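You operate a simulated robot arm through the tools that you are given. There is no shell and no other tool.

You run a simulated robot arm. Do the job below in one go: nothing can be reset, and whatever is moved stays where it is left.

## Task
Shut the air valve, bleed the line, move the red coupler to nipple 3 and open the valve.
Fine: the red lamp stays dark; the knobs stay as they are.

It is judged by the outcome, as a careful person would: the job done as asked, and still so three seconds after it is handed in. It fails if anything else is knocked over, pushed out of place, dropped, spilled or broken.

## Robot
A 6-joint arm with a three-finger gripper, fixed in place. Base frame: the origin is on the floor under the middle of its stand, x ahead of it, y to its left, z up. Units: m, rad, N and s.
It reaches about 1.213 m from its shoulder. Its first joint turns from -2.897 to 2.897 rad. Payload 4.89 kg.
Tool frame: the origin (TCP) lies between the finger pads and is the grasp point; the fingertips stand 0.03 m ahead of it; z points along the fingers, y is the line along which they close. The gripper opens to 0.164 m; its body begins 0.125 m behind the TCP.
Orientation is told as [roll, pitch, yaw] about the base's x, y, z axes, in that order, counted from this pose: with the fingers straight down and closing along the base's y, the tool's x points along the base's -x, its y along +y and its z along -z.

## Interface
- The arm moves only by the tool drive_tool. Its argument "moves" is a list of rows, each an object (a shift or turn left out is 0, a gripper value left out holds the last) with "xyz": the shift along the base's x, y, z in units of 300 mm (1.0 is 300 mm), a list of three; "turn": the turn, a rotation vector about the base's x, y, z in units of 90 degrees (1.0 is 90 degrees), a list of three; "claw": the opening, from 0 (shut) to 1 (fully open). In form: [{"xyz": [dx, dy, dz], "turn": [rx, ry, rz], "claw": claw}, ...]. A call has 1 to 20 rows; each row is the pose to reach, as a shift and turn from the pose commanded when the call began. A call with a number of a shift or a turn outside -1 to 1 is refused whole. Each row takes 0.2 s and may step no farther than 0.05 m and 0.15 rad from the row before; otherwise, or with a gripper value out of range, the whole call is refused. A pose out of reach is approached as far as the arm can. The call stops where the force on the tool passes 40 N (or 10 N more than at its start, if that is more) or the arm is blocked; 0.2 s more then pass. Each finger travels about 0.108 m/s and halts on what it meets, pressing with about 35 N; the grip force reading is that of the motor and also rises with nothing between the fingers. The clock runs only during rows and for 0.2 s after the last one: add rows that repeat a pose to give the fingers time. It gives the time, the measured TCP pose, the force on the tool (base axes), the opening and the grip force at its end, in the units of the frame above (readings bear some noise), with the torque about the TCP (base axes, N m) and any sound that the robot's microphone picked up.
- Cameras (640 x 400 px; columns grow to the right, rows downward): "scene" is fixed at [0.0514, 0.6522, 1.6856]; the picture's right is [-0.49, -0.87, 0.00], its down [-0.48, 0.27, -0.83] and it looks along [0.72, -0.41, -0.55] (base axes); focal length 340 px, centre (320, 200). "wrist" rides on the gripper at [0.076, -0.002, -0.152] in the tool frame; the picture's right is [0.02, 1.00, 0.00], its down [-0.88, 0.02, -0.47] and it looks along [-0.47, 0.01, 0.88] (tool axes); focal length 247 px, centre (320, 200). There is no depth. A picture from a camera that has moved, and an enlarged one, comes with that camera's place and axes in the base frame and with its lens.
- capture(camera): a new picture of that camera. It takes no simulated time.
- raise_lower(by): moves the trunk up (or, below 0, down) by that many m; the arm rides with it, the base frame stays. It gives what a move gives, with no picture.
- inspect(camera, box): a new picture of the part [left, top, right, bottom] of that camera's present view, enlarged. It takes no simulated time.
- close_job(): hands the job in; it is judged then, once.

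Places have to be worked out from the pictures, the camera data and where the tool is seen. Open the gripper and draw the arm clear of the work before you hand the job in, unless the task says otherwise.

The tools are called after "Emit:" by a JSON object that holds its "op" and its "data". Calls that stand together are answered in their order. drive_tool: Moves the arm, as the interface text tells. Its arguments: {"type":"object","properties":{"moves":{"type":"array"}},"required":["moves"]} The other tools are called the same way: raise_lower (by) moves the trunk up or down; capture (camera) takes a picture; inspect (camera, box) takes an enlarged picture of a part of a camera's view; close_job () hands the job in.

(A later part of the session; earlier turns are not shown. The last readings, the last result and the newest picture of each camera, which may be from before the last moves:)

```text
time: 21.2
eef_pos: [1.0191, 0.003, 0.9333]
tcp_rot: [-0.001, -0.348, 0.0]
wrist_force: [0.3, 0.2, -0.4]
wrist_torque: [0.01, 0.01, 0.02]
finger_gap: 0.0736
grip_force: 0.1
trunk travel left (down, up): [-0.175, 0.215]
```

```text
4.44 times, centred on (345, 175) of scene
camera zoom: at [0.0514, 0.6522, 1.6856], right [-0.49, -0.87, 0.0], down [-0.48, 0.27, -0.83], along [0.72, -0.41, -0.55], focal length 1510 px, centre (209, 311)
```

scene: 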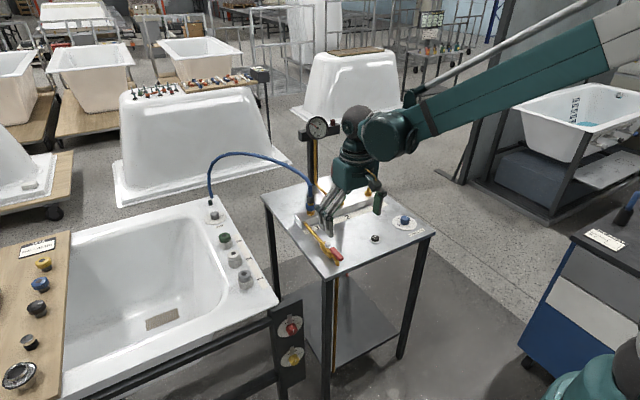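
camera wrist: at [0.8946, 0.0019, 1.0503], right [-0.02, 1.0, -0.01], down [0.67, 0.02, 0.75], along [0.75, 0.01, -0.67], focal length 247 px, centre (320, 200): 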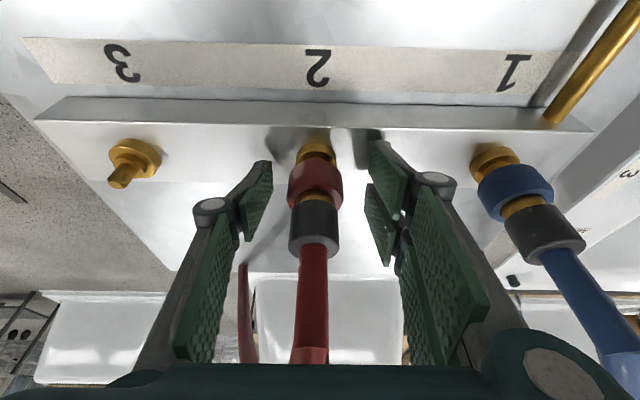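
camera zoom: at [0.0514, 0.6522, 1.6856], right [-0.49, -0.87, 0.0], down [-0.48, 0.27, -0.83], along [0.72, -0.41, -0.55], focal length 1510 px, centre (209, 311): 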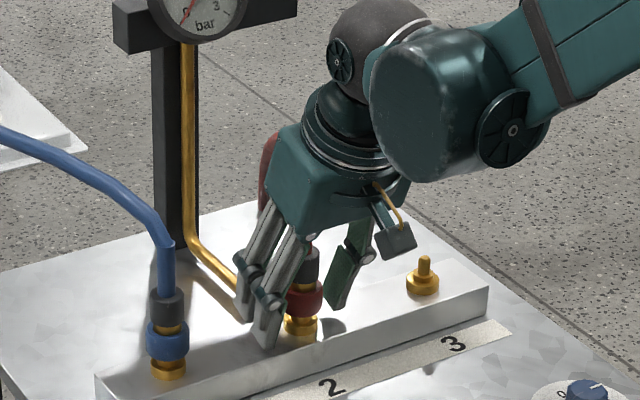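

The sleeve sits between the pads, about 3 mm toward −y of centre. I shift the tool by −3 mm in y and close on the red sleeve.

Emit:
{"op": "drive_tool", "data": {"moves": [{"xyz": [0, -0.009, 0], "claw": 0.45}, {"xyz": [0, -0.009, 0], "claw": 0.3}, {"xyz": [0, -0.009, 0], "claw": 0.2}, {"xyz": [0, -0.009, 0], "claw": 0.1}, {"xyz": [0, -0.009, 0], "claw": 0.0}, {"xyz": [0, -0.009, 0], "claw": 0.0}]}}

Emit:
{"op": "capture", "data": {"camera": "wrist"}}

Emit:
{"op": "inspect", "data": {"camera": "scene", "box": [290, 130, 400, 220]}}

```text
time: 22.6
eef_pos: [1.0176, -0.0003, 0.9321]
tcp_rot: [0.001, -0.349, -0.002]
wrist_force: [0.1, 0.5, 0.0]
wrist_torque: [0.03, 0.01, -0.01]
finger_gap: 0.0371
grip_force: 35.1
trunk travel left (down, up): [-0.175, 0.215]
```

```text
taken
camera wrist: at [0.8945, -0.0014, 1.0505], right [-0.02, 1.0, -0.01], down [0.67, 0.02, 0.75], along [0.75, 0.01, -0.67], focal length 247 px, centre (320, 200)
```

wrist: 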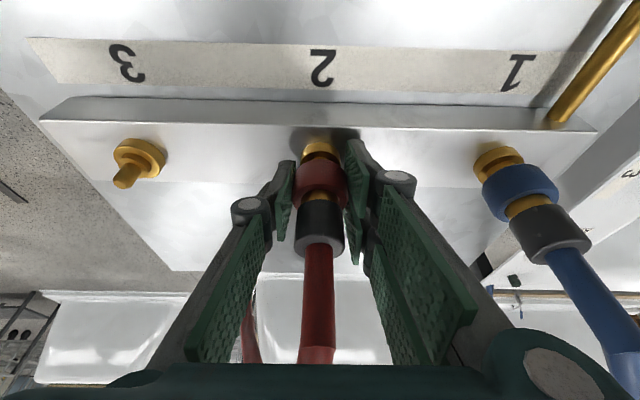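

```text
4.44 times, centred on (345, 175) of scene
camera zoom: at [0.0514, 0.6522, 1.6856], right [-0.49, -0.87, 0.0], down [-0.48, 0.27, -0.83], along [0.72, -0.41, -0.55], focal length 1510 px, centre (209, 311)
```

zoom: 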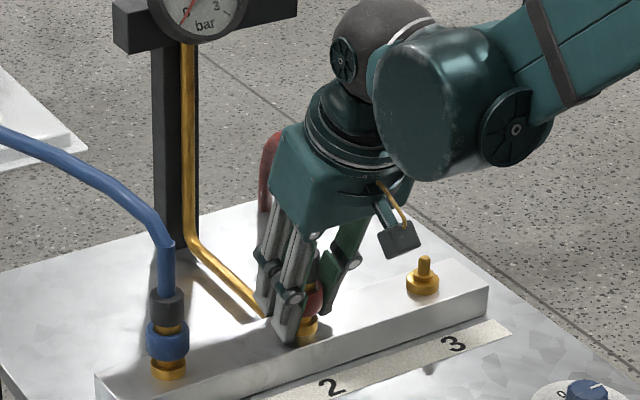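

The sleeve is held firmly (gap 37 mm, 35 N) with almost no side load. I pull up gently in small steps to work the collar and see how the coupler releases.

Emit:
{"op": "drive_tool", "data": {"moves": [{"xyz": [0, 0, 0.01], "claw": 0.0}, {"xyz": [0, 0, 0.02]}, {"xyz": [0, 0, 0.03]}, {"xyz": [0, 0, 0.03]}]}}

Emit:
{"op": "inspect", "data": {"camera": "wrist", "box": [260, 110, 380, 280]}}

Emit:
{"op": "inspect", "data": {"camera": "scene", "box": [330, 165, 400, 220]}}

```text
time: 23.6
eef_pos: [1.0188, -0.0009, 0.943]
tcp_rot: [0.0, -0.349, -0.001]
wrist_force: [-3.7, 4.7, -4.0]
wrist_torque: [0.09, 0.1, 0.0]
finger_gap: 0.037
grip_force: 35.1
trunk travel left (down, up): [-0.175, 0.215]
```

```text
2.35 times, centred on (320, 195) of wrist
camera zoom: at [0.895, -0.0024, 1.0596], right [-0.02, 1.0, -0.01], down [0.67, 0.02, 0.75], along [0.75, 0.01, -0.67], focal length 581 px, centre (320, 212)
```

zoom: 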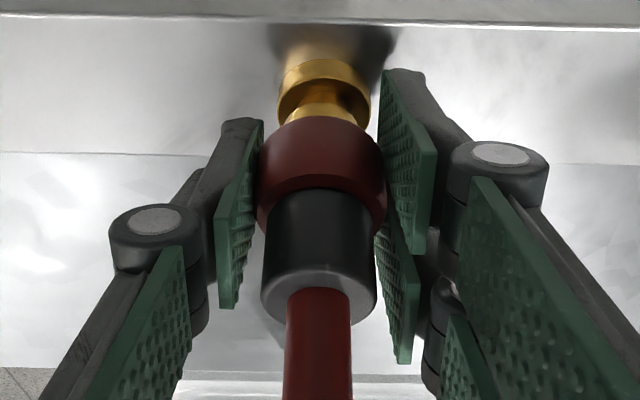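

```text
7.27 times, centred on (365, 192) of scene
camera zoom: at [0.0514, 0.6522, 1.6856], right [-0.49, -0.87, 0.0], down [-0.48, 0.27, -0.83], along [0.72, -0.41, -0.55], focal length 2472 px, centre (-7, 254)
```

zoom: 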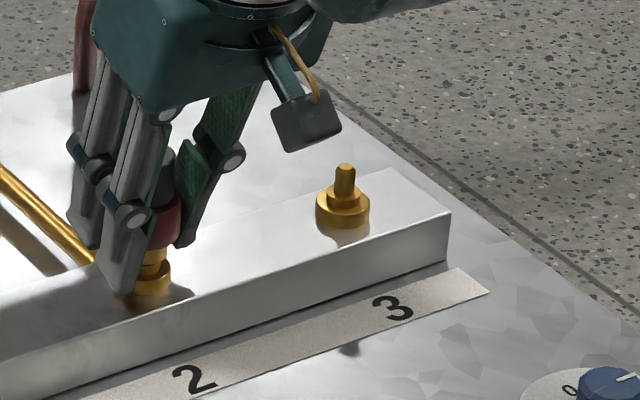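

The collar slid up against the grey body (released position) with only ~4 N load. I continue pulling straight up to draw the coupler off the pin.

Emit:
{"op": "drive_tool", "data": {"moves": [{"xyz": [0, 0, 0.015], "claw": 0.0}, {"xyz": [0, 0, 0.03]}, {"xyz": [0, 0, 0.05]}, {"xyz": [0, 0, 0.07]}, {"xyz": [0, 0, 0.09]}, {"xyz": [0, 0, 0.11]}, {"xyz": [0, 0, 0.13]}, {"xyz": [0, 0, 0.15]}, {"xyz": [0, 0, 0.17]}]}}

Emit:
{"op": "capture", "data": {"camera": "wrist"}}

Emit:
{"op": "inspect", "data": {"camera": "scene", "box": [280, 100, 400, 220]}}

```text
time: 25.6
eef_pos: [1.019, 0.0009, 0.992]
tcp_rot: [-0.001, -0.347, 0.0]
wrist_force: [0.0, -0.4, -1.9]
wrist_torque: [0.06, 0.05, -0.01]
finger_gap: 0.0372
grip_force: 35.1
trunk travel left (down, up): [-0.175, 0.215]
```

```text
taken
camera wrist: at [0.8955, -0.0017, 1.1096], right [-0.02, 1.0, -0.01], down [0.67, 0.02, 0.75], along [0.75, 0.01, -0.67], focal length 247 px, centre (320, 200)
```

wrist: 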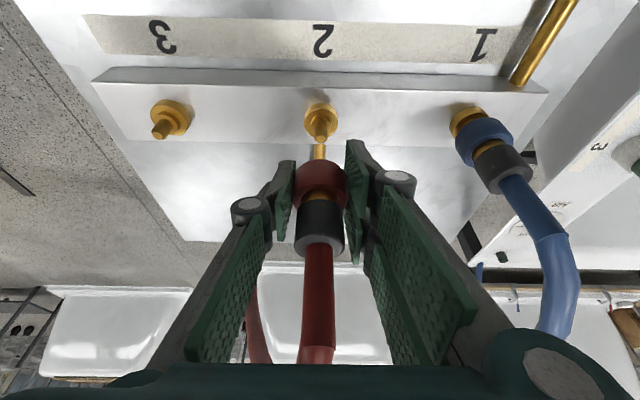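

```text
3.33 times, centred on (340, 160) of scene
camera zoom: at [0.0514, 0.6522, 1.6856], right [-0.49, -0.87, 0.0], down [-0.48, 0.27, -0.83], along [0.72, -0.41, -0.55], focal length 1133 px, centre (253, 333)
```

zoom: 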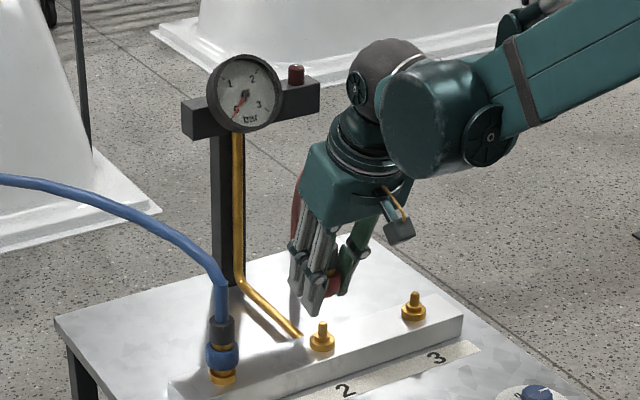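

The coupler is off nipple 2 and held; lamp dark, gauge still zero. I measure the nipple 2–3 spacing now that both pins are visible.

Emit:
{"op": "inspect", "data": {"camera": "wrist", "box": [140, 80, 350, 210]}}

Emit:
{"op": "inspect", "data": {"camera": "scene", "box": [330, 170, 420, 230]}}

```text
3.05 times, centred on (245, 145) of wrist
camera zoom: at [0.8955, -0.0017, 1.1096], right [-0.02, 1.0, -0.01], down [0.67, 0.02, 0.75], along [0.75, 0.01, -0.67], focal length 753 px, centre (549, 368)
```

zoom: 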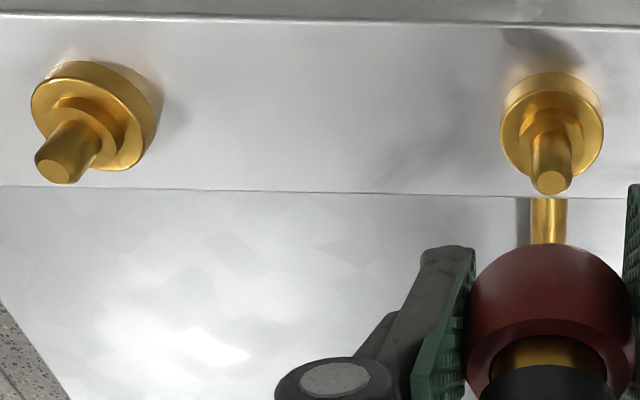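

```text
6.67 times, centred on (375, 200) of scene
camera zoom: at [0.0514, 0.6522, 1.6856], right [-0.49, -0.87, 0.0], down [-0.48, 0.27, -0.83], along [0.72, -0.41, -0.55], focal length 2266 px, centre (-47, 200)
```

zoom: 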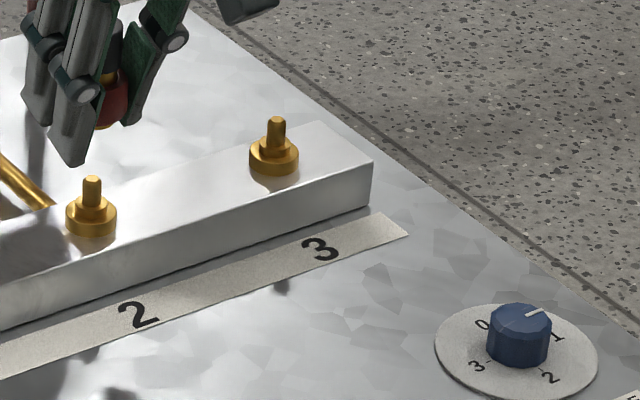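

Spacing comes out near 0.141–0.144 m; pin 2 now appears at wrist pixel (320, 139) directly under the held coupler, which gives me a reference. I move 0.142 m toward −y so pin 3 should appear at that same pixel.

Emit:
{"op": "drive_tool", "data": {"moves": [{"xyz": [0, -0.06, 0], "claw": 0.0}, {"xyz": [0, -0.14, 0]}, {"xyz": [0, -0.22, 0]}, {"xyz": [0, -0.3, 0]}, {"xyz": [0, -0.38, 0]}, {"xyz": [0, -0.44, 0]}, {"xyz": [0, -0.473, 0]}, {"xyz": [0, -0.473, 0]}, {"xyz": [0, -0.473, 0]}]}}

Emit:
{"op": "capture", "data": {"camera": "wrist"}}

Emit:
{"op": "inspect", "data": {"camera": "wrist", "box": [245, 80, 395, 260]}}

Emit:
{"op": "inspect", "data": {"camera": "scene", "box": [280, 100, 420, 230]}}

```text
time: 27.6
eef_pos: [1.0195, -0.1436, 0.9926]
tcp_rot: [0.0, -0.35, -0.001]
wrist_force: [0.0, 0.3, -1.4]
wrist_torque: [-0.02, 0.01, -0.01]
finger_gap: 0.0371
grip_force: 34.8
trunk travel left (down, up): [-0.175, 0.215]
```

```text
taken
camera wrist: at [0.895, -0.145, 1.1099], right [-0.02, 1.0, -0.01], down [0.67, 0.02, 0.75], along [0.75, 0.01, -0.67], focal length 247 px, centre (320, 200)
```

wrist: 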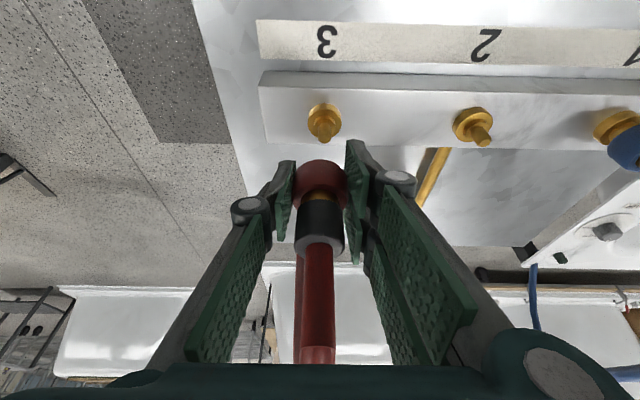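

```text
2.22 times, centred on (320, 170) of wrist
camera zoom: at [0.895, -0.145, 1.1099], right [-0.02, 1.0, -0.01], down [0.67, 0.02, 0.75], along [0.75, 0.01, -0.67], focal length 549 px, centre (320, 267)
```

zoom: 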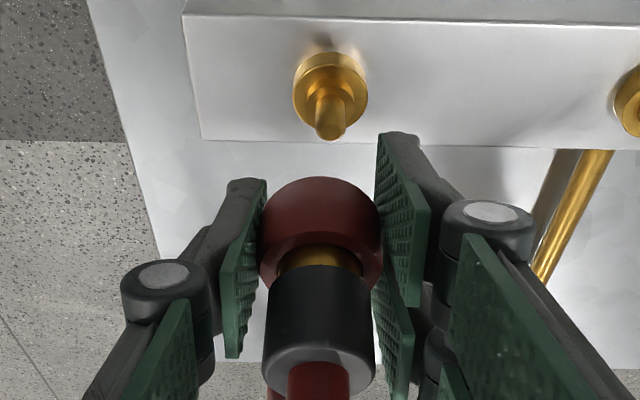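

```text
3.08 times, centred on (350, 165) of scene
camera zoom: at [0.0514, 0.6522, 1.6856], right [-0.49, -0.87, 0.0], down [-0.48, 0.27, -0.83], along [0.72, -0.41, -0.55], focal length 1046 px, centre (228, 308)
```

zoom: 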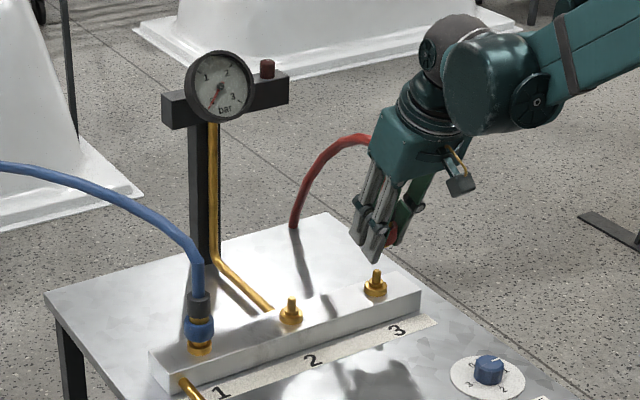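

Pin 3 appears at (324.5, 139) versus the reference (320.3, 139), so I'm about 3.7 mm too far in −y. I correct by +3.7 mm and recheck.

Emit:
{"op": "drive_tool", "data": {"moves": [{"xyz": [0, 0.0123, 0], "claw": 0.0}, {"xyz": [0, 0.0123, 0]}]}}

Emit:
{"op": "inspect", "data": {"camera": "wrist", "box": [270, 90, 370, 210]}}

Emit:
{"op": "inspect", "data": {"camera": "scene", "box": [340, 150, 410, 210]}}

```text
time: 28.2
eef_pos: [1.0201, -0.1406, 0.9937]
tcp_rot: [0.001, -0.348, -0.001]
wrist_force: [0.1, -0.7, -1.1]
wrist_torque: [0.03, 0.03, 0.01]
finger_gap: 0.037
grip_force: 35.0
trunk travel left (down, up): [-0.175, 0.215]
```

```text
3.33 times, centred on (320, 150) of wrist
camera zoom: at [0.8952, -0.1409, 1.1101], right [-0.02, 1.0, -0.01], down [0.67, 0.02, 0.75], along [0.75, 0.01, -0.67], focal length 823 px, centre (320, 367)
```

zoom: 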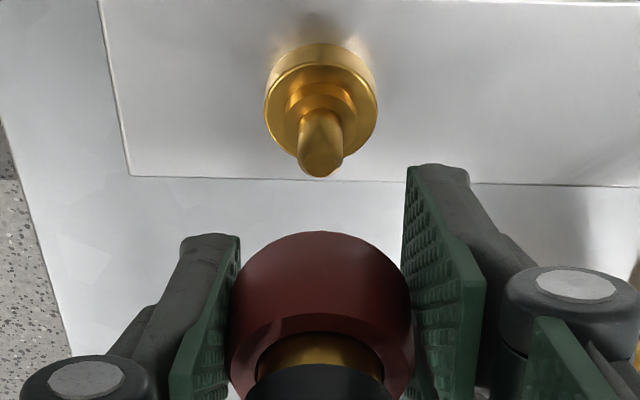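

```text
6.67 times, centred on (375, 180) of scene
camera zoom: at [0.0514, 0.6522, 1.6856], right [-0.49, -0.87, 0.0], down [-0.48, 0.27, -0.83], along [0.72, -0.41, -0.55], focal length 2266 px, centre (-47, 333)
```

zoom: 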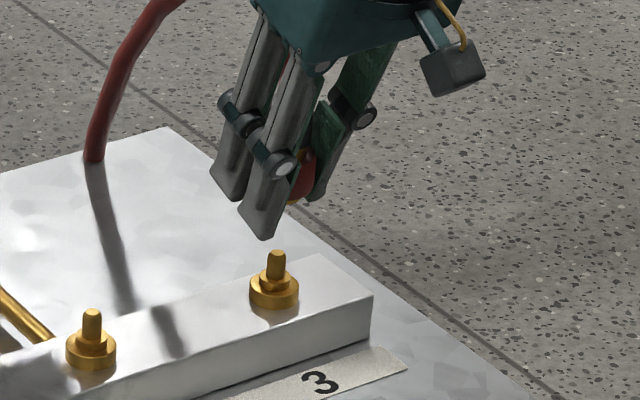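

Pin 3 now sits at (320.0, 138.5), within half a pixel of the reference, and the coupler hangs straight. I lower to just above the pin and then slowly onto it, watching force and sound.

Emit:
{"op": "drive_tool", "data": {"moves": [{"xyz": [0, 0, -0.05], "claw": 0.0}, {"xyz": [0, 0, -0.09]}, {"xyz": [0, 0, -0.1]}, {"xyz": [0, 0, -0.11]}, {"xyz": [0, 0, -0.12]}, {"xyz": [0, 0, -0.13]}, {"xyz": [0, 0, -0.14]}]}}

Emit:
{"op": "inspect", "data": {"camera": "wrist", "box": [250, 90, 390, 270]}}

Emit:
{"op": "inspect", "data": {"camera": "scene", "box": [340, 150, 410, 210]}}

```text
time: 29.8
eef_pos: [1.0204, -0.1398, 0.9498]
tcp_rot: [-0.001, -0.349, 0.0]
wrist_force: [0.3, 0.1, -0.7]
wrist_torque: [0.02, 0.0, 0.01]
finger_gap: 0.0371
grip_force: 35.1
trunk travel left (down, up): [-0.175, 0.215]
```

```text
2.22 times, centred on (320, 180) of wrist
camera zoom: at [0.8955, -0.1401, 1.067], right [-0.02, 1.0, -0.01], down [0.67, 0.02, 0.75], along [0.75, 0.01, -0.67], focal length 549 px, centre (320, 244)
```

zoom: 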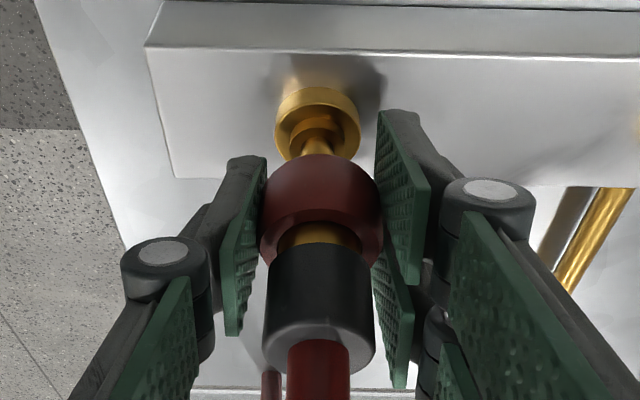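

```text
6.67 times, centred on (375, 180) of scene
camera zoom: at [0.0514, 0.6522, 1.6856], right [-0.49, -0.87, 0.0], down [-0.48, 0.27, -0.83], along [0.72, -0.41, -0.55], focal length 2266 px, centre (-47, 333)
```

zoom: 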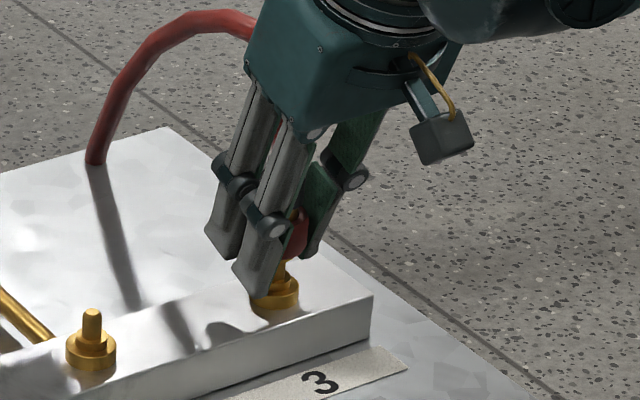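

The pin has entered the coupler with no side or vertical force. I continue down slowly to the seated height (TCP z ≈ 0.934).

Emit:
{"op": "drive_tool", "data": {"moves": [{"xyz": [0, 0, -0.01], "claw": 0.0}, {"xyz": [0, 0, -0.02]}, {"xyz": [0, 0, -0.03]}, {"xyz": [0, 0, -0.04]}, {"xyz": [0, 0, -0.05]}, {"xyz": [0, 0, -0.05]}]}}

Emit:
{"op": "inspect", "data": {"camera": "wrist", "box": [250, 90, 390, 270]}}

Emit:
{"op": "inspect", "data": {"camera": "scene", "box": [340, 150, 410, 210]}}

```text
time: 31.2
eef_pos: [1.0206, -0.1392, 0.9361]
tcp_rot: [0.0, -0.349, -0.001]
wrist_force: [-2.8, -0.6, 2.1]
wrist_torque: [-0.03, 0.09, 0.01]
finger_gap: 0.0369
grip_force: 35.3
trunk travel left (down, up): [-0.175, 0.215]
```

```text
2.22 times, centred on (320, 180) of wrist
camera zoom: at [0.8956, -0.1404, 1.0534], right [-0.02, 1.0, -0.01], down [0.67, 0.02, 0.75], along [0.75, 0.01, -0.67], focal length 549 px, centre (320, 244)
```

zoom: 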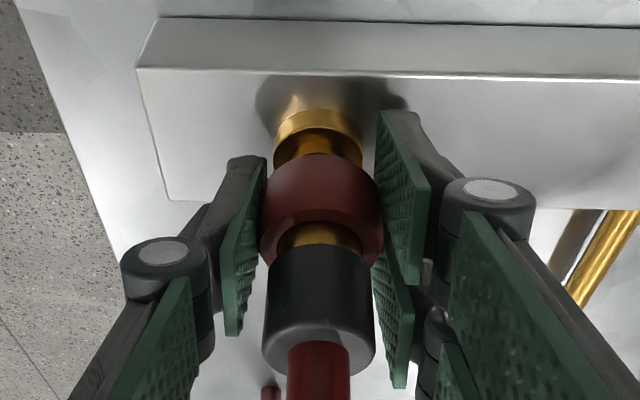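

```text
6.67 times, centred on (375, 180) of scene
camera zoom: at [0.0514, 0.6522, 1.6856], right [-0.49, -0.87, 0.0], down [-0.48, 0.27, -0.83], along [0.72, -0.41, -0.55], focal length 2266 px, centre (-47, 333)
```

zoom: 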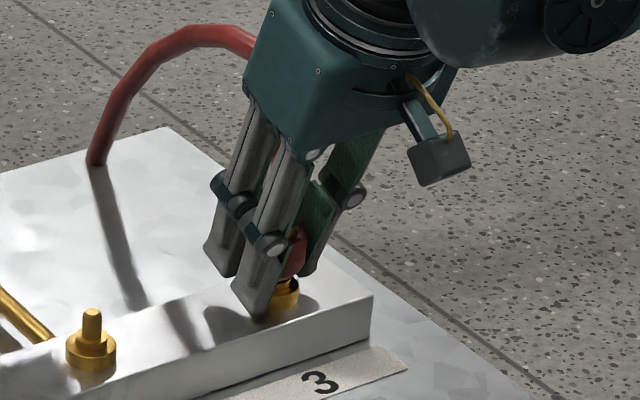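

Slight resistance (2 N) with the coupler about 2–3 mm short of the seated height seen on nipple 2. I push down further in 1.5 mm steps to latch it.

Emit:
{"op": "drive_tool", "data": {"moves": [{"xyz": [0, 0, -0.005], "claw": 0.0}, {"xyz": [0, 0, -0.01]}, {"xyz": [0, 0, -0.015]}, {"xyz": [0, 0, -0.015]}]}}

Emit:
{"op": "inspect", "data": {"camera": "wrist", "box": [250, 90, 390, 270]}}

Emit:
{"op": "inspect", "data": {"camera": "scene", "box": [340, 150, 410, 210]}}

```text
time: 32.2
eef_pos: [1.0192, -0.1386, 0.9323]
tcp_rot: [0.0, -0.351, 0.0]
wrist_force: [13.4, -5.2, 29.6]
wrist_torque: [0.02, -0.22, -0.07]
finger_gap: 0.0367
grip_force: 34.3
trunk travel left (down, up): [-0.175, 0.215]
```

```text
2.22 times, centred on (320, 180) of wrist
camera zoom: at [0.8949, -0.1404, 1.05], right [-0.02, 1.0, -0.01], down [0.66, 0.02, 0.75], along [0.75, 0.01, -0.66], focal length 549 px, centre (320, 244)
```

zoom: 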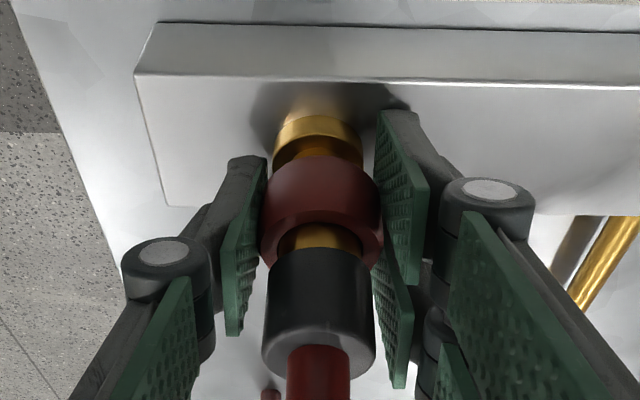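

```text
6.67 times, centred on (375, 180) of scene
camera zoom: at [0.0514, 0.6522, 1.6856], right [-0.49, -0.87, 0.0], down [-0.48, 0.27, -0.83], along [0.72, -0.41, -0.55], focal length 2266 px, centre (-47, 333)
```

zoom: 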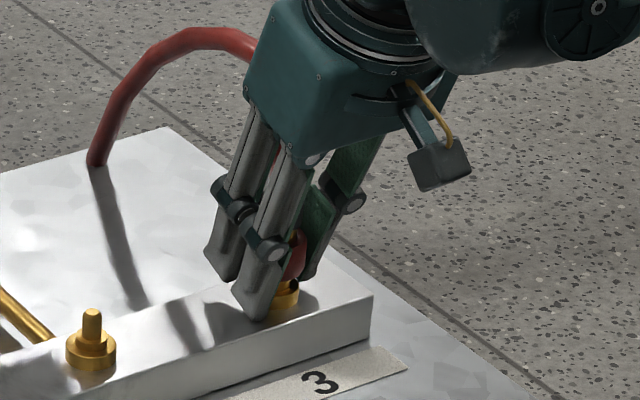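

TCP is at the same height (0.932) as when the coupler was seated on nipple 2 and the downward push met a hard 30 N stop, so it appears seated. I relax the push by 1 mm and open the fingers to check that it stays.

Emit:
{"op": "drive_tool", "data": {"moves": [{"xyz": [0, 0, 0.003], "claw": 0.0}, {"xyz": [0, 0, 0.003], "claw": 0.25}, {"xyz": [0, 0, 0.003], "claw": 0.35}, {"xyz": [0, 0, 0.003], "claw": 0.45}, {"xyz": [0, 0, 0.003], "claw": 0.45}]}}

Emit:
{"op": "inspect", "data": {"camera": "wrist", "box": [250, 90, 390, 270]}}

Emit:
{"op": "inspect", "data": {"camera": "scene", "box": [340, 150, 410, 210]}}

```text
time: 33.4
eef_pos: [1.0203, -0.1394, 0.9327]
tcp_rot: [0.0, -0.348, 0.0]
wrist_force: [-0.2, 0.1, 0.3]
wrist_torque: [0.03, -0.01, 0.0]
finger_gap: 0.0738
grip_force: 0.0
trunk travel left (down, up): [-0.175, 0.215]
```

```text
2.22 times, centred on (320, 180) of wrist
camera zoom: at [0.8953, -0.1401, 1.0498], right [-0.02, 1.0, -0.01], down [0.67, 0.02, 0.75], along [0.75, 0.01, -0.67], focal length 549 px, centre (320, 244)
```

zoom: 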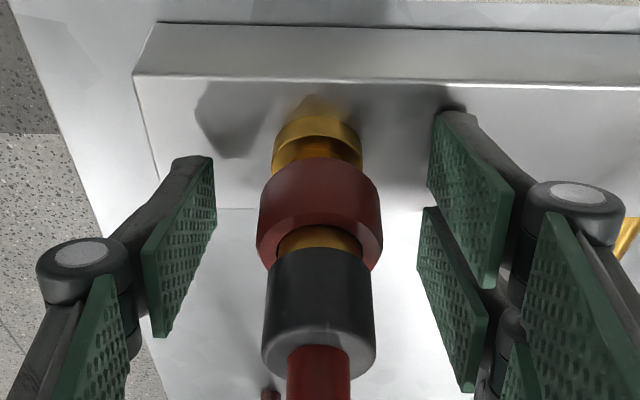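

```text
6.67 times, centred on (375, 180) of scene
camera zoom: at [0.0514, 0.6522, 1.6856], right [-0.49, -0.87, 0.0], down [-0.48, 0.27, -0.83], along [0.72, -0.41, -0.55], focal length 2266 px, centre (-47, 333)
```

zoom: 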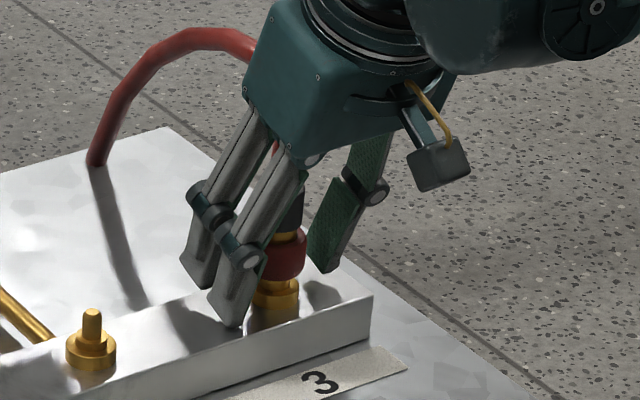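

The coupler stays in place with the fingers open. I slide straight back out (−x) and compare its seating with the blue coupler on nipple 1.

Emit:
{"op": "drive_tool", "data": {"moves": [{"xyz": [-0.08, 0, 0], "claw": 0.45}, {"xyz": [-0.18, 0, 0]}, {"xyz": [-0.28, 0, 0.02]}, {"xyz": [-0.3, 0, 0.15]}, {"xyz": [-0.302, 0, 0.327]}, {"xyz": [-0.302, 0, 0.327]}]}}

Emit:
{"op": "capture", "data": {"camera": "wrist"}}

Emit:
{"op": "inspect", "data": {"camera": "wrist", "box": [280, 130, 370, 230]}}

Emit:
{"op": "inspect", "data": {"camera": "scene", "box": [290, 140, 410, 230]}}

```text
refused: row 5 steps farther than a row can; nothing moved
```

```text
taken
camera wrist: at [0.8953, -0.1401, 1.0498], right [-0.02, 1.0, -0.01], down [0.67, 0.02, 0.75], along [0.75, 0.01, -0.67], focal length 247 px, centre (320, 200)
```

wrist: 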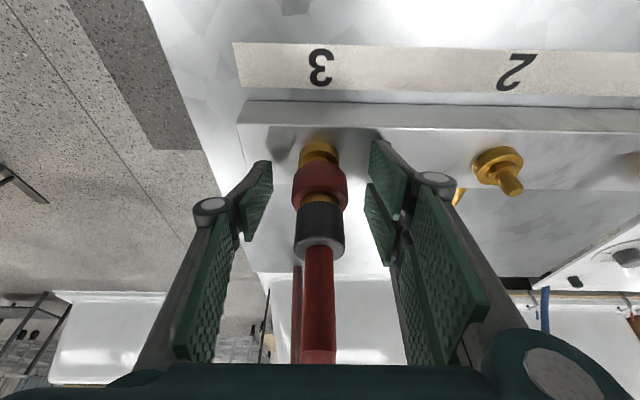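

```text
4.00 times, centred on (325, 180) of wrist
camera zoom: at [0.8953, -0.1401, 1.0498], right [-0.02, 1.0, -0.01], down [0.67, 0.02, 0.75], along [0.75, 0.01, -0.67], focal length 988 px, centre (300, 280)
```

zoom: 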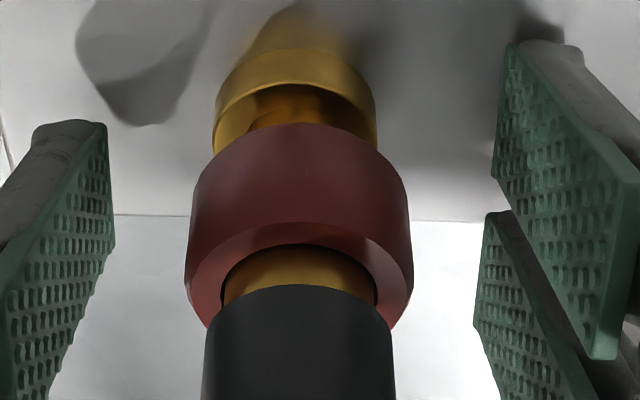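

```text
4.44 times, centred on (350, 185) of scene
camera zoom: at [0.0514, 0.6522, 1.6856], right [-0.49, -0.87, 0.0], down [-0.48, 0.27, -0.83], along [0.72, -0.41, -0.55], focal length 1510 px, centre (187, 267)
```

zoom: 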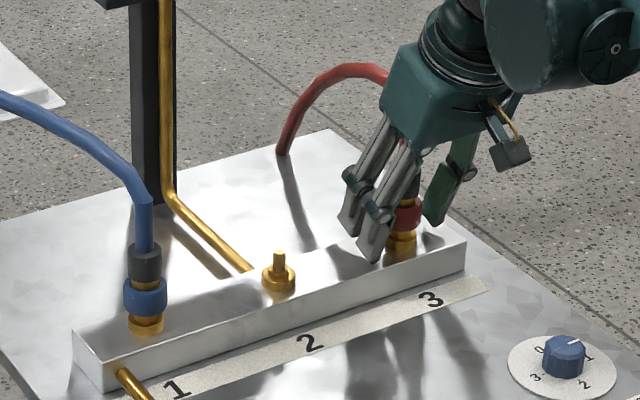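

The last row was too long a step, so nothing moved. I repeat the retreat with shorter steps.

Emit:
{"op": "drive_tool", "data": {"moves": [{"xyz": [-0.08, 0, 0], "claw": 0.45}, {"xyz": [-0.18, 0, 0]}, {"xyz": [-0.28, 0, 0.02]}, {"xyz": [-0.3, 0, 0.12]}, {"xyz": [-0.302, 0, 0.22]}, {"xyz": [-0.302, 0, 0.327]}, {"xyz": [-0.302, 0, 0.327]}]}}

Emit:
{"op": "inspect", "data": {"camera": "wrist", "box": [280, 130, 370, 230]}}

Emit:
{"op": "inspect", "data": {"camera": "scene", "box": [290, 140, 410, 230]}}

```text
time: 35.0
eef_pos: [0.9296, -0.1399, 1.0309]
tcp_rot: [0.0, -0.348, 0.0]
wrist_force: [0.8, 0.5, -0.2]
wrist_torque: [0.0, 0.0, 0.0]
finger_gap: 0.0735
grip_force: 0.1
trunk travel left (down, up): [-0.175, 0.215]
```

```text
4.00 times, centred on (325, 180) of wrist
camera zoom: at [0.8059, -0.1409, 1.1484], right [-0.02, 1.0, -0.01], down [0.67, 0.02, 0.75], along [0.75, 0.01, -0.67], focal length 988 px, centre (300, 280)
```

zoom: 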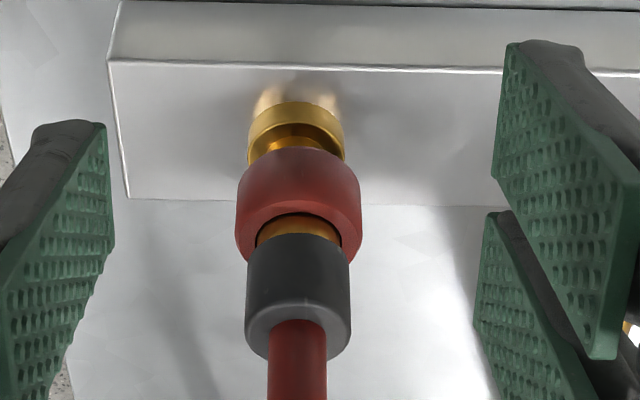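

```text
4.44 times, centred on (350, 185) of scene
camera zoom: at [0.0514, 0.6522, 1.6856], right [-0.49, -0.87, 0.0], down [-0.48, 0.27, -0.83], along [0.72, -0.41, -0.55], focal length 1510 px, centre (187, 267)
```

zoom: 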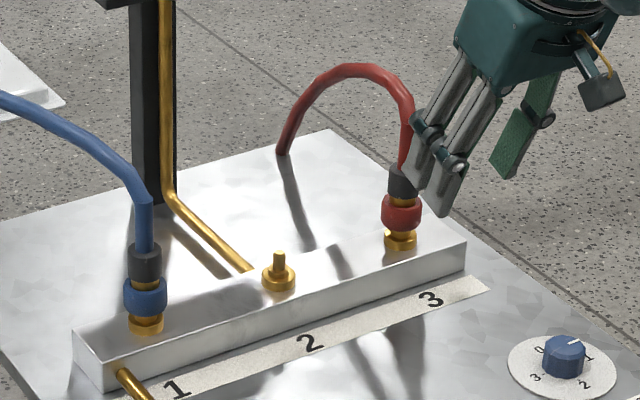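

Seen from the same standoff, the coupler's flange, sleeve and body line up pixel-for-pixel with how it sat on nipple 2, so it is at full depth. Before pressurising, I'll do a light tug test on the grey body (not the collar) to confirm it is latched; I move in above the sleeve.

Emit:
{"op": "drive_tool", "data": {"moves": [{"xyz": [0, -0.001, -0.1], "claw": 0.45}, {"xyz": [0.0, -0.001, -0.183]}, {"xyz": [0.1, -0.001, -0.183]}, {"xyz": [0.2, -0.001, -0.183]}, {"xyz": [0.27, -0.001, -0.183]}, {"xyz": [0.3, -0.001, -0.183]}, {"xyz": [0.3, -0.001, -0.183]}]}}

Emit:
{"op": "capture", "data": {"camera": "wrist"}}

Emit:
{"op": "inspect", "data": {"camera": "scene", "box": [310, 120, 420, 210]}}

```text
time: 36.6
eef_pos: [1.0197, -0.1402, 0.9766]
tcp_rot: [0.001, -0.349, 0.0]
wrist_force: [0.3, 0.1, -0.2]
wrist_torque: [-0.01, 0.08, 0.01]
finger_gap: 0.0739
grip_force: 0.0
trunk travel left (down, up): [-0.175, 0.215]
```

```text
taken
camera wrist: at [0.8963, -0.1414, 1.0935], right [-0.02, 1.0, -0.01], down [0.67, 0.02, 0.75], along [0.75, 0.01, -0.67], focal length 247 px, centre (320, 200)
```

wrist: 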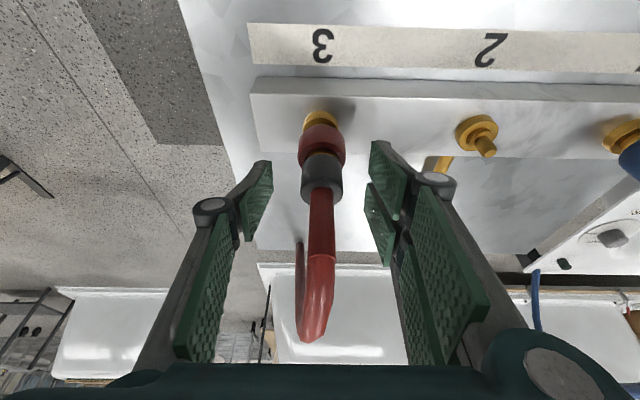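

```text
4.44 times, centred on (365, 165) of scene
camera zoom: at [0.0514, 0.6522, 1.6856], right [-0.49, -0.87, 0.0], down [-0.48, 0.27, -0.83], along [0.72, -0.41, -0.55], focal length 1510 px, centre (120, 356)
```

zoom: 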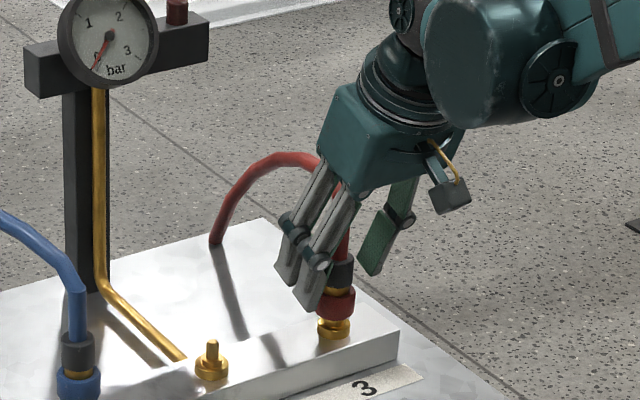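

The fingertips are level with the grey body and clear above the red collar. I close on the grey body.

Emit:
{"op": "drive_tool", "data": {"moves": [{"claw": 0.3}, {"claw": 0.2}, {"claw": 0.1}, {"claw": 0.0}, {"claw": 0.0}]}}

Emit:
{"op": "inspect", "data": {"camera": "wrist", "box": [250, 90, 390, 270]}}

```text
time: 37.8
eef_pos: [1.0204, -0.1396, 0.977]
tcp_rot: [-0.001, -0.35, 0.001]
wrist_force: [0.2, 8.0, -0.2]
wrist_torque: [0.5, -0.04, 0.0]
finger_gap: 0.0285
grip_force: 35.3
trunk travel left (down, up): [-0.175, 0.215]
```

```text
2.22 times, centred on (320, 180) of wrist
camera zoom: at [0.8961, -0.1409, 1.0936], right [-0.02, 1.0, -0.01], down [0.67, 0.02, 0.75], along [0.75, 0.01, -0.67], focal length 549 px, centre (320, 244)
```

zoom: 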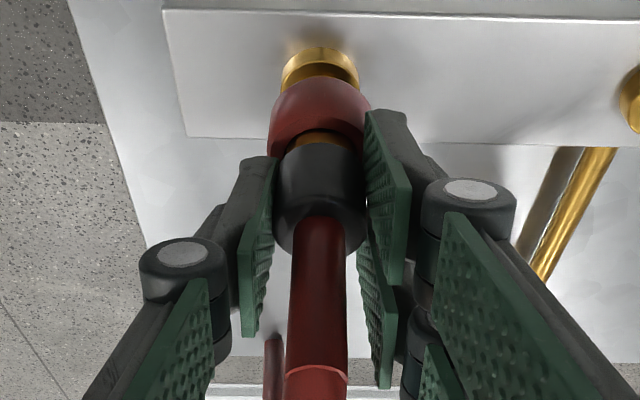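

The grey body is gripped (gap 28.5 mm). I tug up by about 0.5 then 1 mm and read the force.

Emit:
{"op": "drive_tool", "data": {"moves": [{"xyz": [0, 0, 0.0017], "claw": 0.0}, {"xyz": [0, 0, 0.0035]}, {"xyz": [0, 0, 0.0035]}]}}

Emit:
{"op": "inspect", "data": {"camera": "wrist", "box": [250, 90, 390, 270]}}

```text
time: 38.6
eef_pos: [1.021, -0.14, 0.9757]
tcp_rot: [0.0, -0.348, -0.001]
wrist_force: [4.9, 5.8, 0.5]
wrist_torque: [0.24, -0.33, -0.01]
finger_gap: 0.0284
grip_force: 34.8
trunk travel left (down, up): [-0.175, 0.215]
```

```text
2.22 times, centred on (320, 180) of wrist
camera zoom: at [0.8959, -0.1411, 1.0935], right [-0.02, 1.0, -0.01], down [0.67, 0.02, 0.75], along [0.75, 0.01, -0.67], focal length 549 px, centre (320, 244)
```

zoom: 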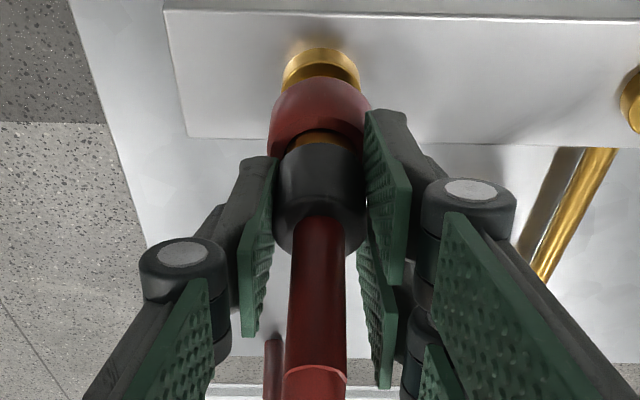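

Little load so far and nothing moved in the picture. I raise the tug gradually to about 3 mm of command.

Emit:
{"op": "drive_tool", "data": {"moves": [{"xyz": [0, 0, 0.002], "claw": 0.0}, {"xyz": [0, 0, 0.004]}, {"xyz": [0, 0, 0.0065]}, {"xyz": [0, 0, 0.0065]}]}}

Emit:
{"op": "inspect", "data": {"camera": "wrist", "box": [250, 90, 390, 270]}}

```text
time: 39.6
eef_pos: [1.0194, -0.1397, 0.9767]
tcp_rot: [-0.001, -0.346, 0.0]
wrist_force: [1.0, -1.3, -16.4]
wrist_torque: [0.0, 0.01, 0.04]
finger_gap: 0.0284
grip_force: 35.2
trunk travel left (down, up): [-0.175, 0.215]
```

```text
2.22 times, centred on (320, 180) of wrist
camera zoom: at [0.8959, -0.1412, 1.0941], right [-0.02, 1.0, -0.01], down [0.67, 0.02, 0.74], along [0.74, 0.01, -0.67], focal length 549 px, centre (320, 244)
```

zoom: 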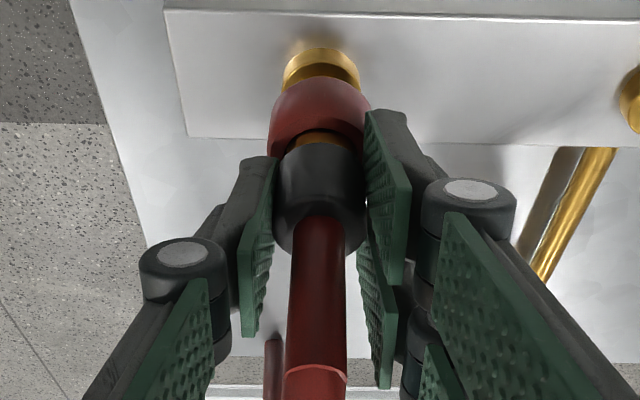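

A 16 N upward pull did not move the coupler at all, so it is latched. I relax the tug, open the fingers and slide straight back, then up.

Emit:
{"op": "drive_tool", "data": {"moves": [{"xyz": [0, 0, -0.008], "claw": 0.0}, {"xyz": [0, 0, -0.008], "claw": 0.2}, {"xyz": [0, 0, -0.008], "claw": 0.35}, {"xyz": [0, 0, -0.008], "claw": 0.45}, {"xyz": [-0.06, 0, -0.008], "claw": 0.45}, {"xyz": [-0.16, 0, -0.008]}, {"xyz": [-0.26, 0, 0.0]}, {"xyz": [-0.34, 0, 0.08]}, {"xyz": [-0.4, 0, 0.18]}]}}

Emit:
{"op": "capture", "data": {"camera": "wrist"}}

Emit:
{"op": "inspect", "data": {"camera": "scene", "box": [250, 100, 450, 280]}}

```text
time: 41.6
eef_pos: [0.8979, -0.1372, 1.0296]
tcp_rot: [-0.001, -0.35, 0.0]
wrist_force: [0.7, -0.8, -0.9]
wrist_torque: [0.01, 0.16, 0.03]
finger_gap: 0.0742
grip_force: 0.2
trunk travel left (down, up): [-0.175, 0.215]
```

```text
taken
camera wrist: at [0.7734, -0.1389, 1.1478], right [-0.02, 1.0, -0.01], down [0.67, 0.02, 0.75], along [0.75, 0.01, -0.67], focal length 247 px, centre (320, 200)
```

wrist: 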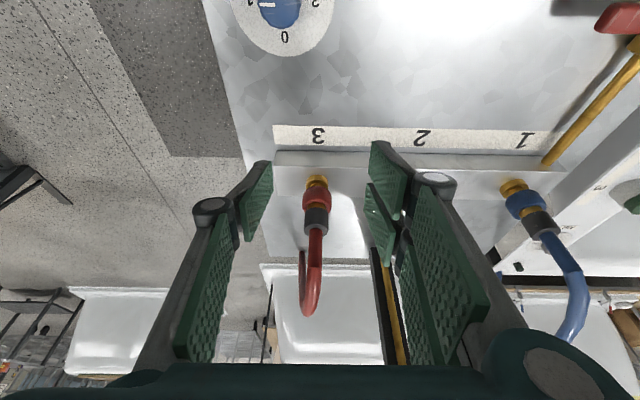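

```text
2.22 times, centred on (350, 190) of scene
camera zoom: at [0.0514, 0.6522, 1.6856], right [-0.49, -0.87, 0.0], down [-0.48, 0.27, -0.83], along [0.72, -0.41, -0.55], focal length 755 px, centre (253, 222)
```

zoom: 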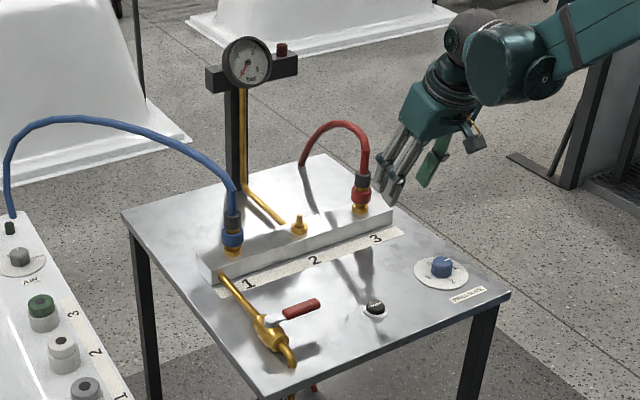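

The red coupler sits on nipple 3, the gauge is at zero and the lamp is dark. Now to reopen the valve: I straighten the tool and move back toward the lever, staying high.

Emit:
{"op": "drive_tool", "data": {"moves": [{"xyz": [-0.05, 0.08, 0.02], "turn": [0, 0.045, 0], "claw": 0.35}, {"xyz": [-0.1, 0.17, 0.04], "turn": [0, 0.09, 0]}, {"xyz": [-0.15, 0.26, 0.06], "turn": [0, 0.135, 0]}, {"xyz": [-0.2, 0.36, 0.067], "turn": [0, 0.18, 0]}, {"xyz": [-0.256, 0.457, 0.067], "turn": [0, 0.2222, 0]}, {"xyz": [-0.256, 0.457, 0.067], "turn": [0, 0.2222, 0]}]}}

Emit:
{"op": "capture", "data": {"camera": "wrist"}}

```text
time: 43.0
eef_pos: [0.8201, -0.0027, 1.0506]
tcp_rot: [0.001, 0.0, -0.001]
wrist_force: [0.2, 0.5, 0.4]
wrist_torque: [0.04, 0.01, -0.02]
finger_gap: 0.0576
grip_force: 0.0
trunk travel left (down, up): [-0.175, 0.215]
```

```text
taken
camera wrist: at [0.7441, -0.004, 1.2043], right [-0.02, 1.0, 0.0], down [0.88, 0.02, 0.47], along [0.47, 0.01, -0.88], focal length 247 px, centre (320, 200)
```

wrist: 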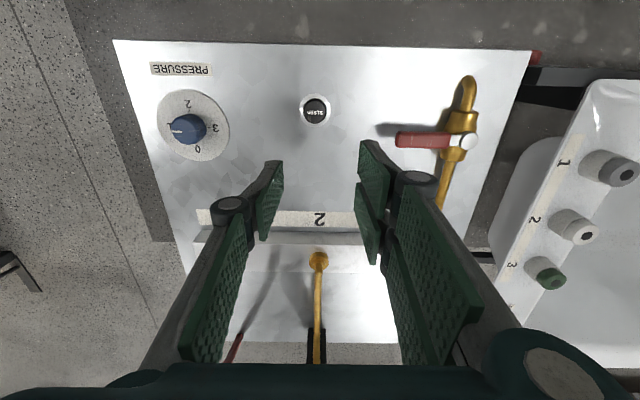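

The lever still lies square to the pipe, pointing −y. I turn the tool 90° about z and move over the lever grip at about (0.821, 0.117).

Emit:
{"op": "drive_tool", "data": {"moves": [{"xyz": [0.0, 0.036, 0], "turn": [0, 0, 0.0904], "claw": 0.35}, {"xyz": [0.0, 0.072, 0], "turn": [0, 0, 0.1808]}, {"xyz": [0.0, 0.109, 0], "turn": [0, 0, 0.2712]}, {"xyz": [0.0, 0.145, 0], "turn": [0, 0, 0.3616]}, {"xyz": [0.0, 0.181, 0], "turn": [0, 0, 0.452]}, {"xyz": [0.001, 0.218, 0], "turn": [0, 0, 0.5424]}, {"xyz": [0.002, 0.254, 0], "turn": [0, 0, 0.6328]}, {"xyz": [0.003, 0.29, 0], "turn": [0, 0, 0.7232]}, {"xyz": [0.003, 0.326, 0], "turn": [0, 0, 0.8136]}, {"xyz": [0.003, 0.363, 0], "turn": [0, 0, 0.904]}, {"xyz": [0.003, 0.397, 0], "turn": [0, 0, 0.9944]}, {"xyz": [0.003, 0.397, 0], "turn": [0, 0, 0.9944]}]}}

Emit:
{"op": "capture", "data": {"camera": "wrist"}}

Emit:
{"op": "inspect", "data": {"camera": "scene", "box": [270, 150, 400, 275]}}

```text
time: 45.6
eef_pos: [0.8246, 0.1166, 1.0512]
tcp_rot: [-0.001, 0.0, 1.564]
wrist_force: [0.5, 0.3, 0.2]
wrist_torque: [0.01, 0.0, -0.02]
finger_gap: 0.0577
grip_force: 0.1
trunk travel left (down, up): [-0.175, 0.215]
```

```text
taken
camera wrist: at [0.8249, 0.0404, 1.2051], right [-1.0, -0.01, 0.0], down [-0.01, 0.88, 0.47], along [-0.01, 0.47, -0.88], focal length 247 px, centre (320, 200)
```

wrist: 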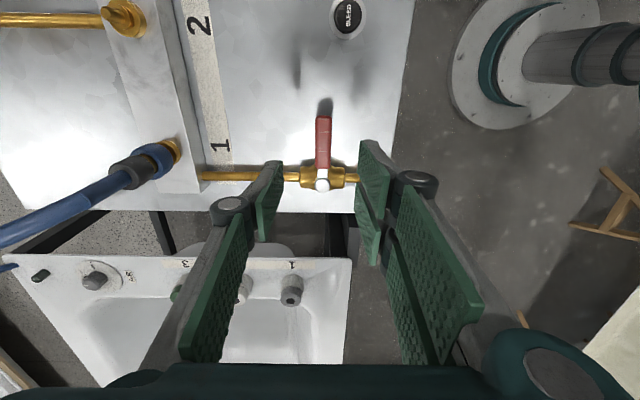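

```text
3.20 times, centred on (335, 212) of scene
camera zoom: at [0.0514, 0.6522, 1.6856], right [-0.49, -0.87, 0.0], down [-0.48, 0.27, -0.83], along [0.72, -0.41, -0.55], focal length 1087 px, centre (272, 160)
```

zoom: 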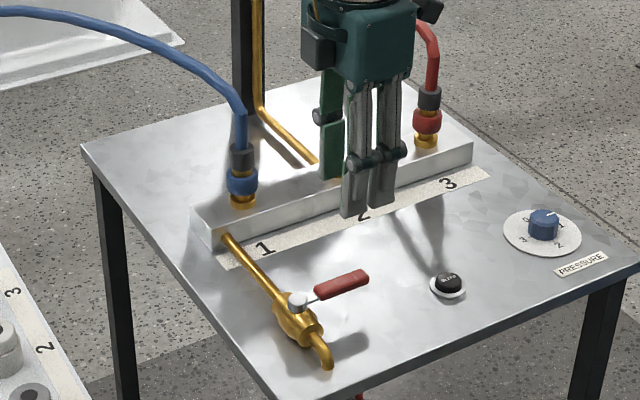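

The fingers straddle the lever's line again. I lower to the same height as before (TCP z ≈ 0.909), with a 3–4 mm correction in −x.

Emit:
{"op": "drive_tool", "data": {"moves": [{"xyz": [-0.012, 0, -0.12], "claw": 0.35}, {"xyz": [-0.012, 0, -0.25]}, {"xyz": [-0.012, 0, -0.37]}, {"xyz": [-0.012, 0, -0.44]}, {"xyz": [-0.012, 0, -0.472]}, {"xyz": [-0.012, 0, -0.472], "claw": 0.22}, {"xyz": [-0.012, 0, -0.472], "claw": 0.22}]}}

Emit:
{"op": "capture", "data": {"camera": "wrist"}}

Emit:
{"op": "inspect", "data": {"camera": "scene", "box": [270, 150, 400, 275]}}

```text
time: 47.2
eef_pos: [0.8212, 0.1172, 0.9103]
tcp_rot: [0.0, 0.0, 1.562]
wrist_force: [0.9, 0.0, -0.5]
wrist_torque: [-0.01, 0.05, 0.0]
finger_gap: 0.0362
grip_force: 0.0
trunk travel left (down, up): [-0.175, 0.215]
```

```text
taken
camera wrist: at [0.8206, 0.0402, 1.0642], right [-1.0, -0.01, 0.0], down [-0.01, 0.88, 0.47], along [-0.01, 0.47, -0.88], focal length 247 px, centre (320, 200)
```

wrist: 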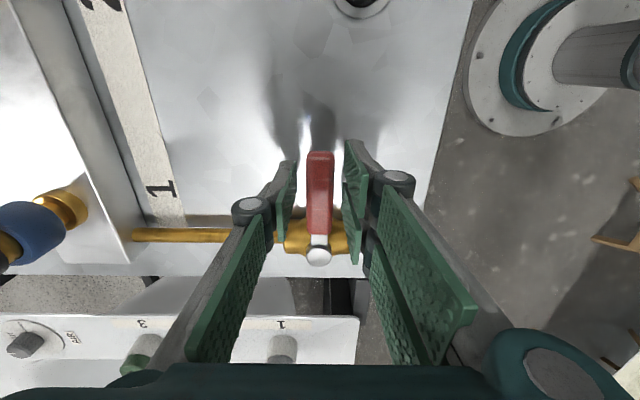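

```text
3.20 times, centred on (335, 212) of scene
camera zoom: at [0.0514, 0.6522, 1.6856], right [-0.49, -0.87, 0.0], down [-0.48, 0.27, -0.83], along [0.72, -0.41, -0.55], focal length 1087 px, centre (272, 160)
```

zoom: 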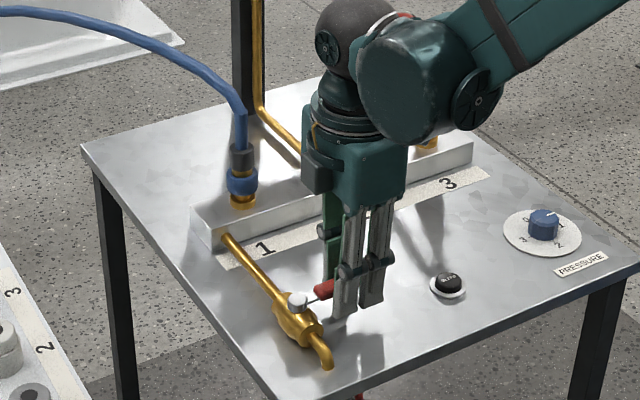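

The lever is centred between the fingers. I swing it back along the arc about the pivot toward the open position (along the pipe).

Emit:
{"op": "drive_tool", "data": {"moves": [{"xyz": [-0.0281, 0.0021, 0], "turn": [0, 0, -0.084], "claw": 0.22}, {"xyz": [-0.0552, 0.0078, 0], "turn": [0, 0, -0.1668]}, {"xyz": [-0.0814, 0.0169, 0], "turn": [0, 0, -0.2496]}, {"xyz": [-0.1061, 0.0294, 0], "turn": [0, 0, -0.3323]}, {"xyz": [-0.129, 0.0449, 0], "turn": [0, 0, -0.4151]}, {"xyz": [-0.1498, 0.0633, 0], "turn": [0, 0, -0.4978]}, {"xyz": [-0.168, 0.0842, 0], "turn": [0, 0, -0.5806]}, {"xyz": [-0.1833, 0.1073, 0], "turn": [0, 0, -0.6634]}, {"xyz": [-0.1954, 0.1322, 0], "turn": [0, 0, -0.7461]}, {"xyz": [-0.2043, 0.1585, 0], "turn": [0, 0, -0.8289]}, {"xyz": [-0.2097, 0.1857, 0], "turn": [0, 0, -0.9117]}, {"xyz": [-0.2115, 0.2133, 0], "turn": [0, 0, -0.9944]}]}}

Emit:
{"op": "capture", "data": {"camera": "wrist"}}

Emit:
{"op": "inspect", "data": {"camera": "scene", "box": [290, 100, 410, 275]}}

```text
time: 49.8
eef_pos: [0.7563, 0.1815, 0.911]
tcp_rot: [0.001, -0.001, -0.003]
wrist_force: [-0.4, -0.8, -0.2]
wrist_torque: [0.04, 0.01, 0.01]
finger_gap: 0.0363
grip_force: 0.0
trunk travel left (down, up): [-0.175, 0.215]
```

```text
taken
camera wrist: at [0.6796, 0.1798, 1.0631], right [-0.02, 1.0, 0.0], down [0.88, 0.02, 0.47], along [0.47, 0.01, -0.88], focal length 247 px, centre (320, 200)
```

wrist: 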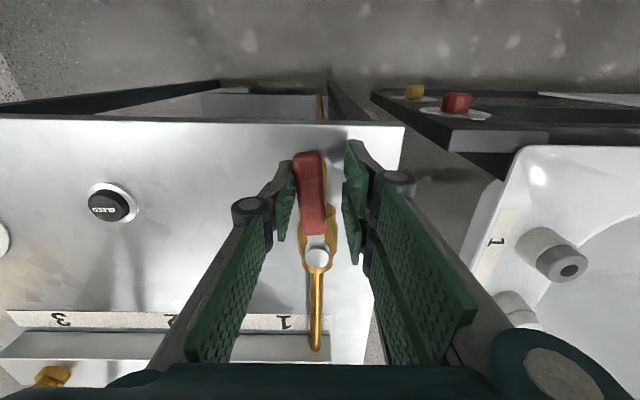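

```text
2.29 times, centred on (350, 188) of scene
camera zoom: at [0.0514, 0.6522, 1.6856], right [-0.49, -0.87, 0.0], down [-0.48, 0.27, -0.83], along [0.72, -0.41, -0.55], focal length 777 px, centre (251, 229)
```

zoom: 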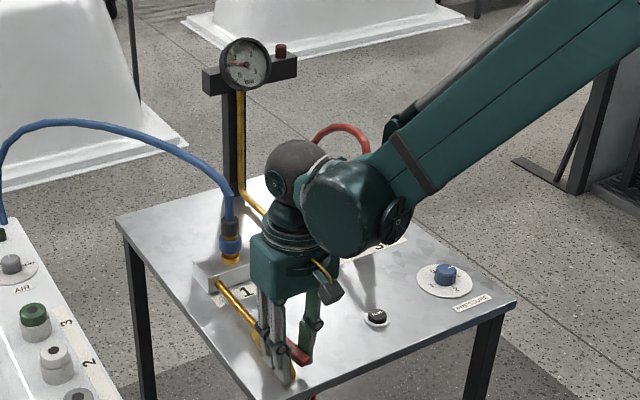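

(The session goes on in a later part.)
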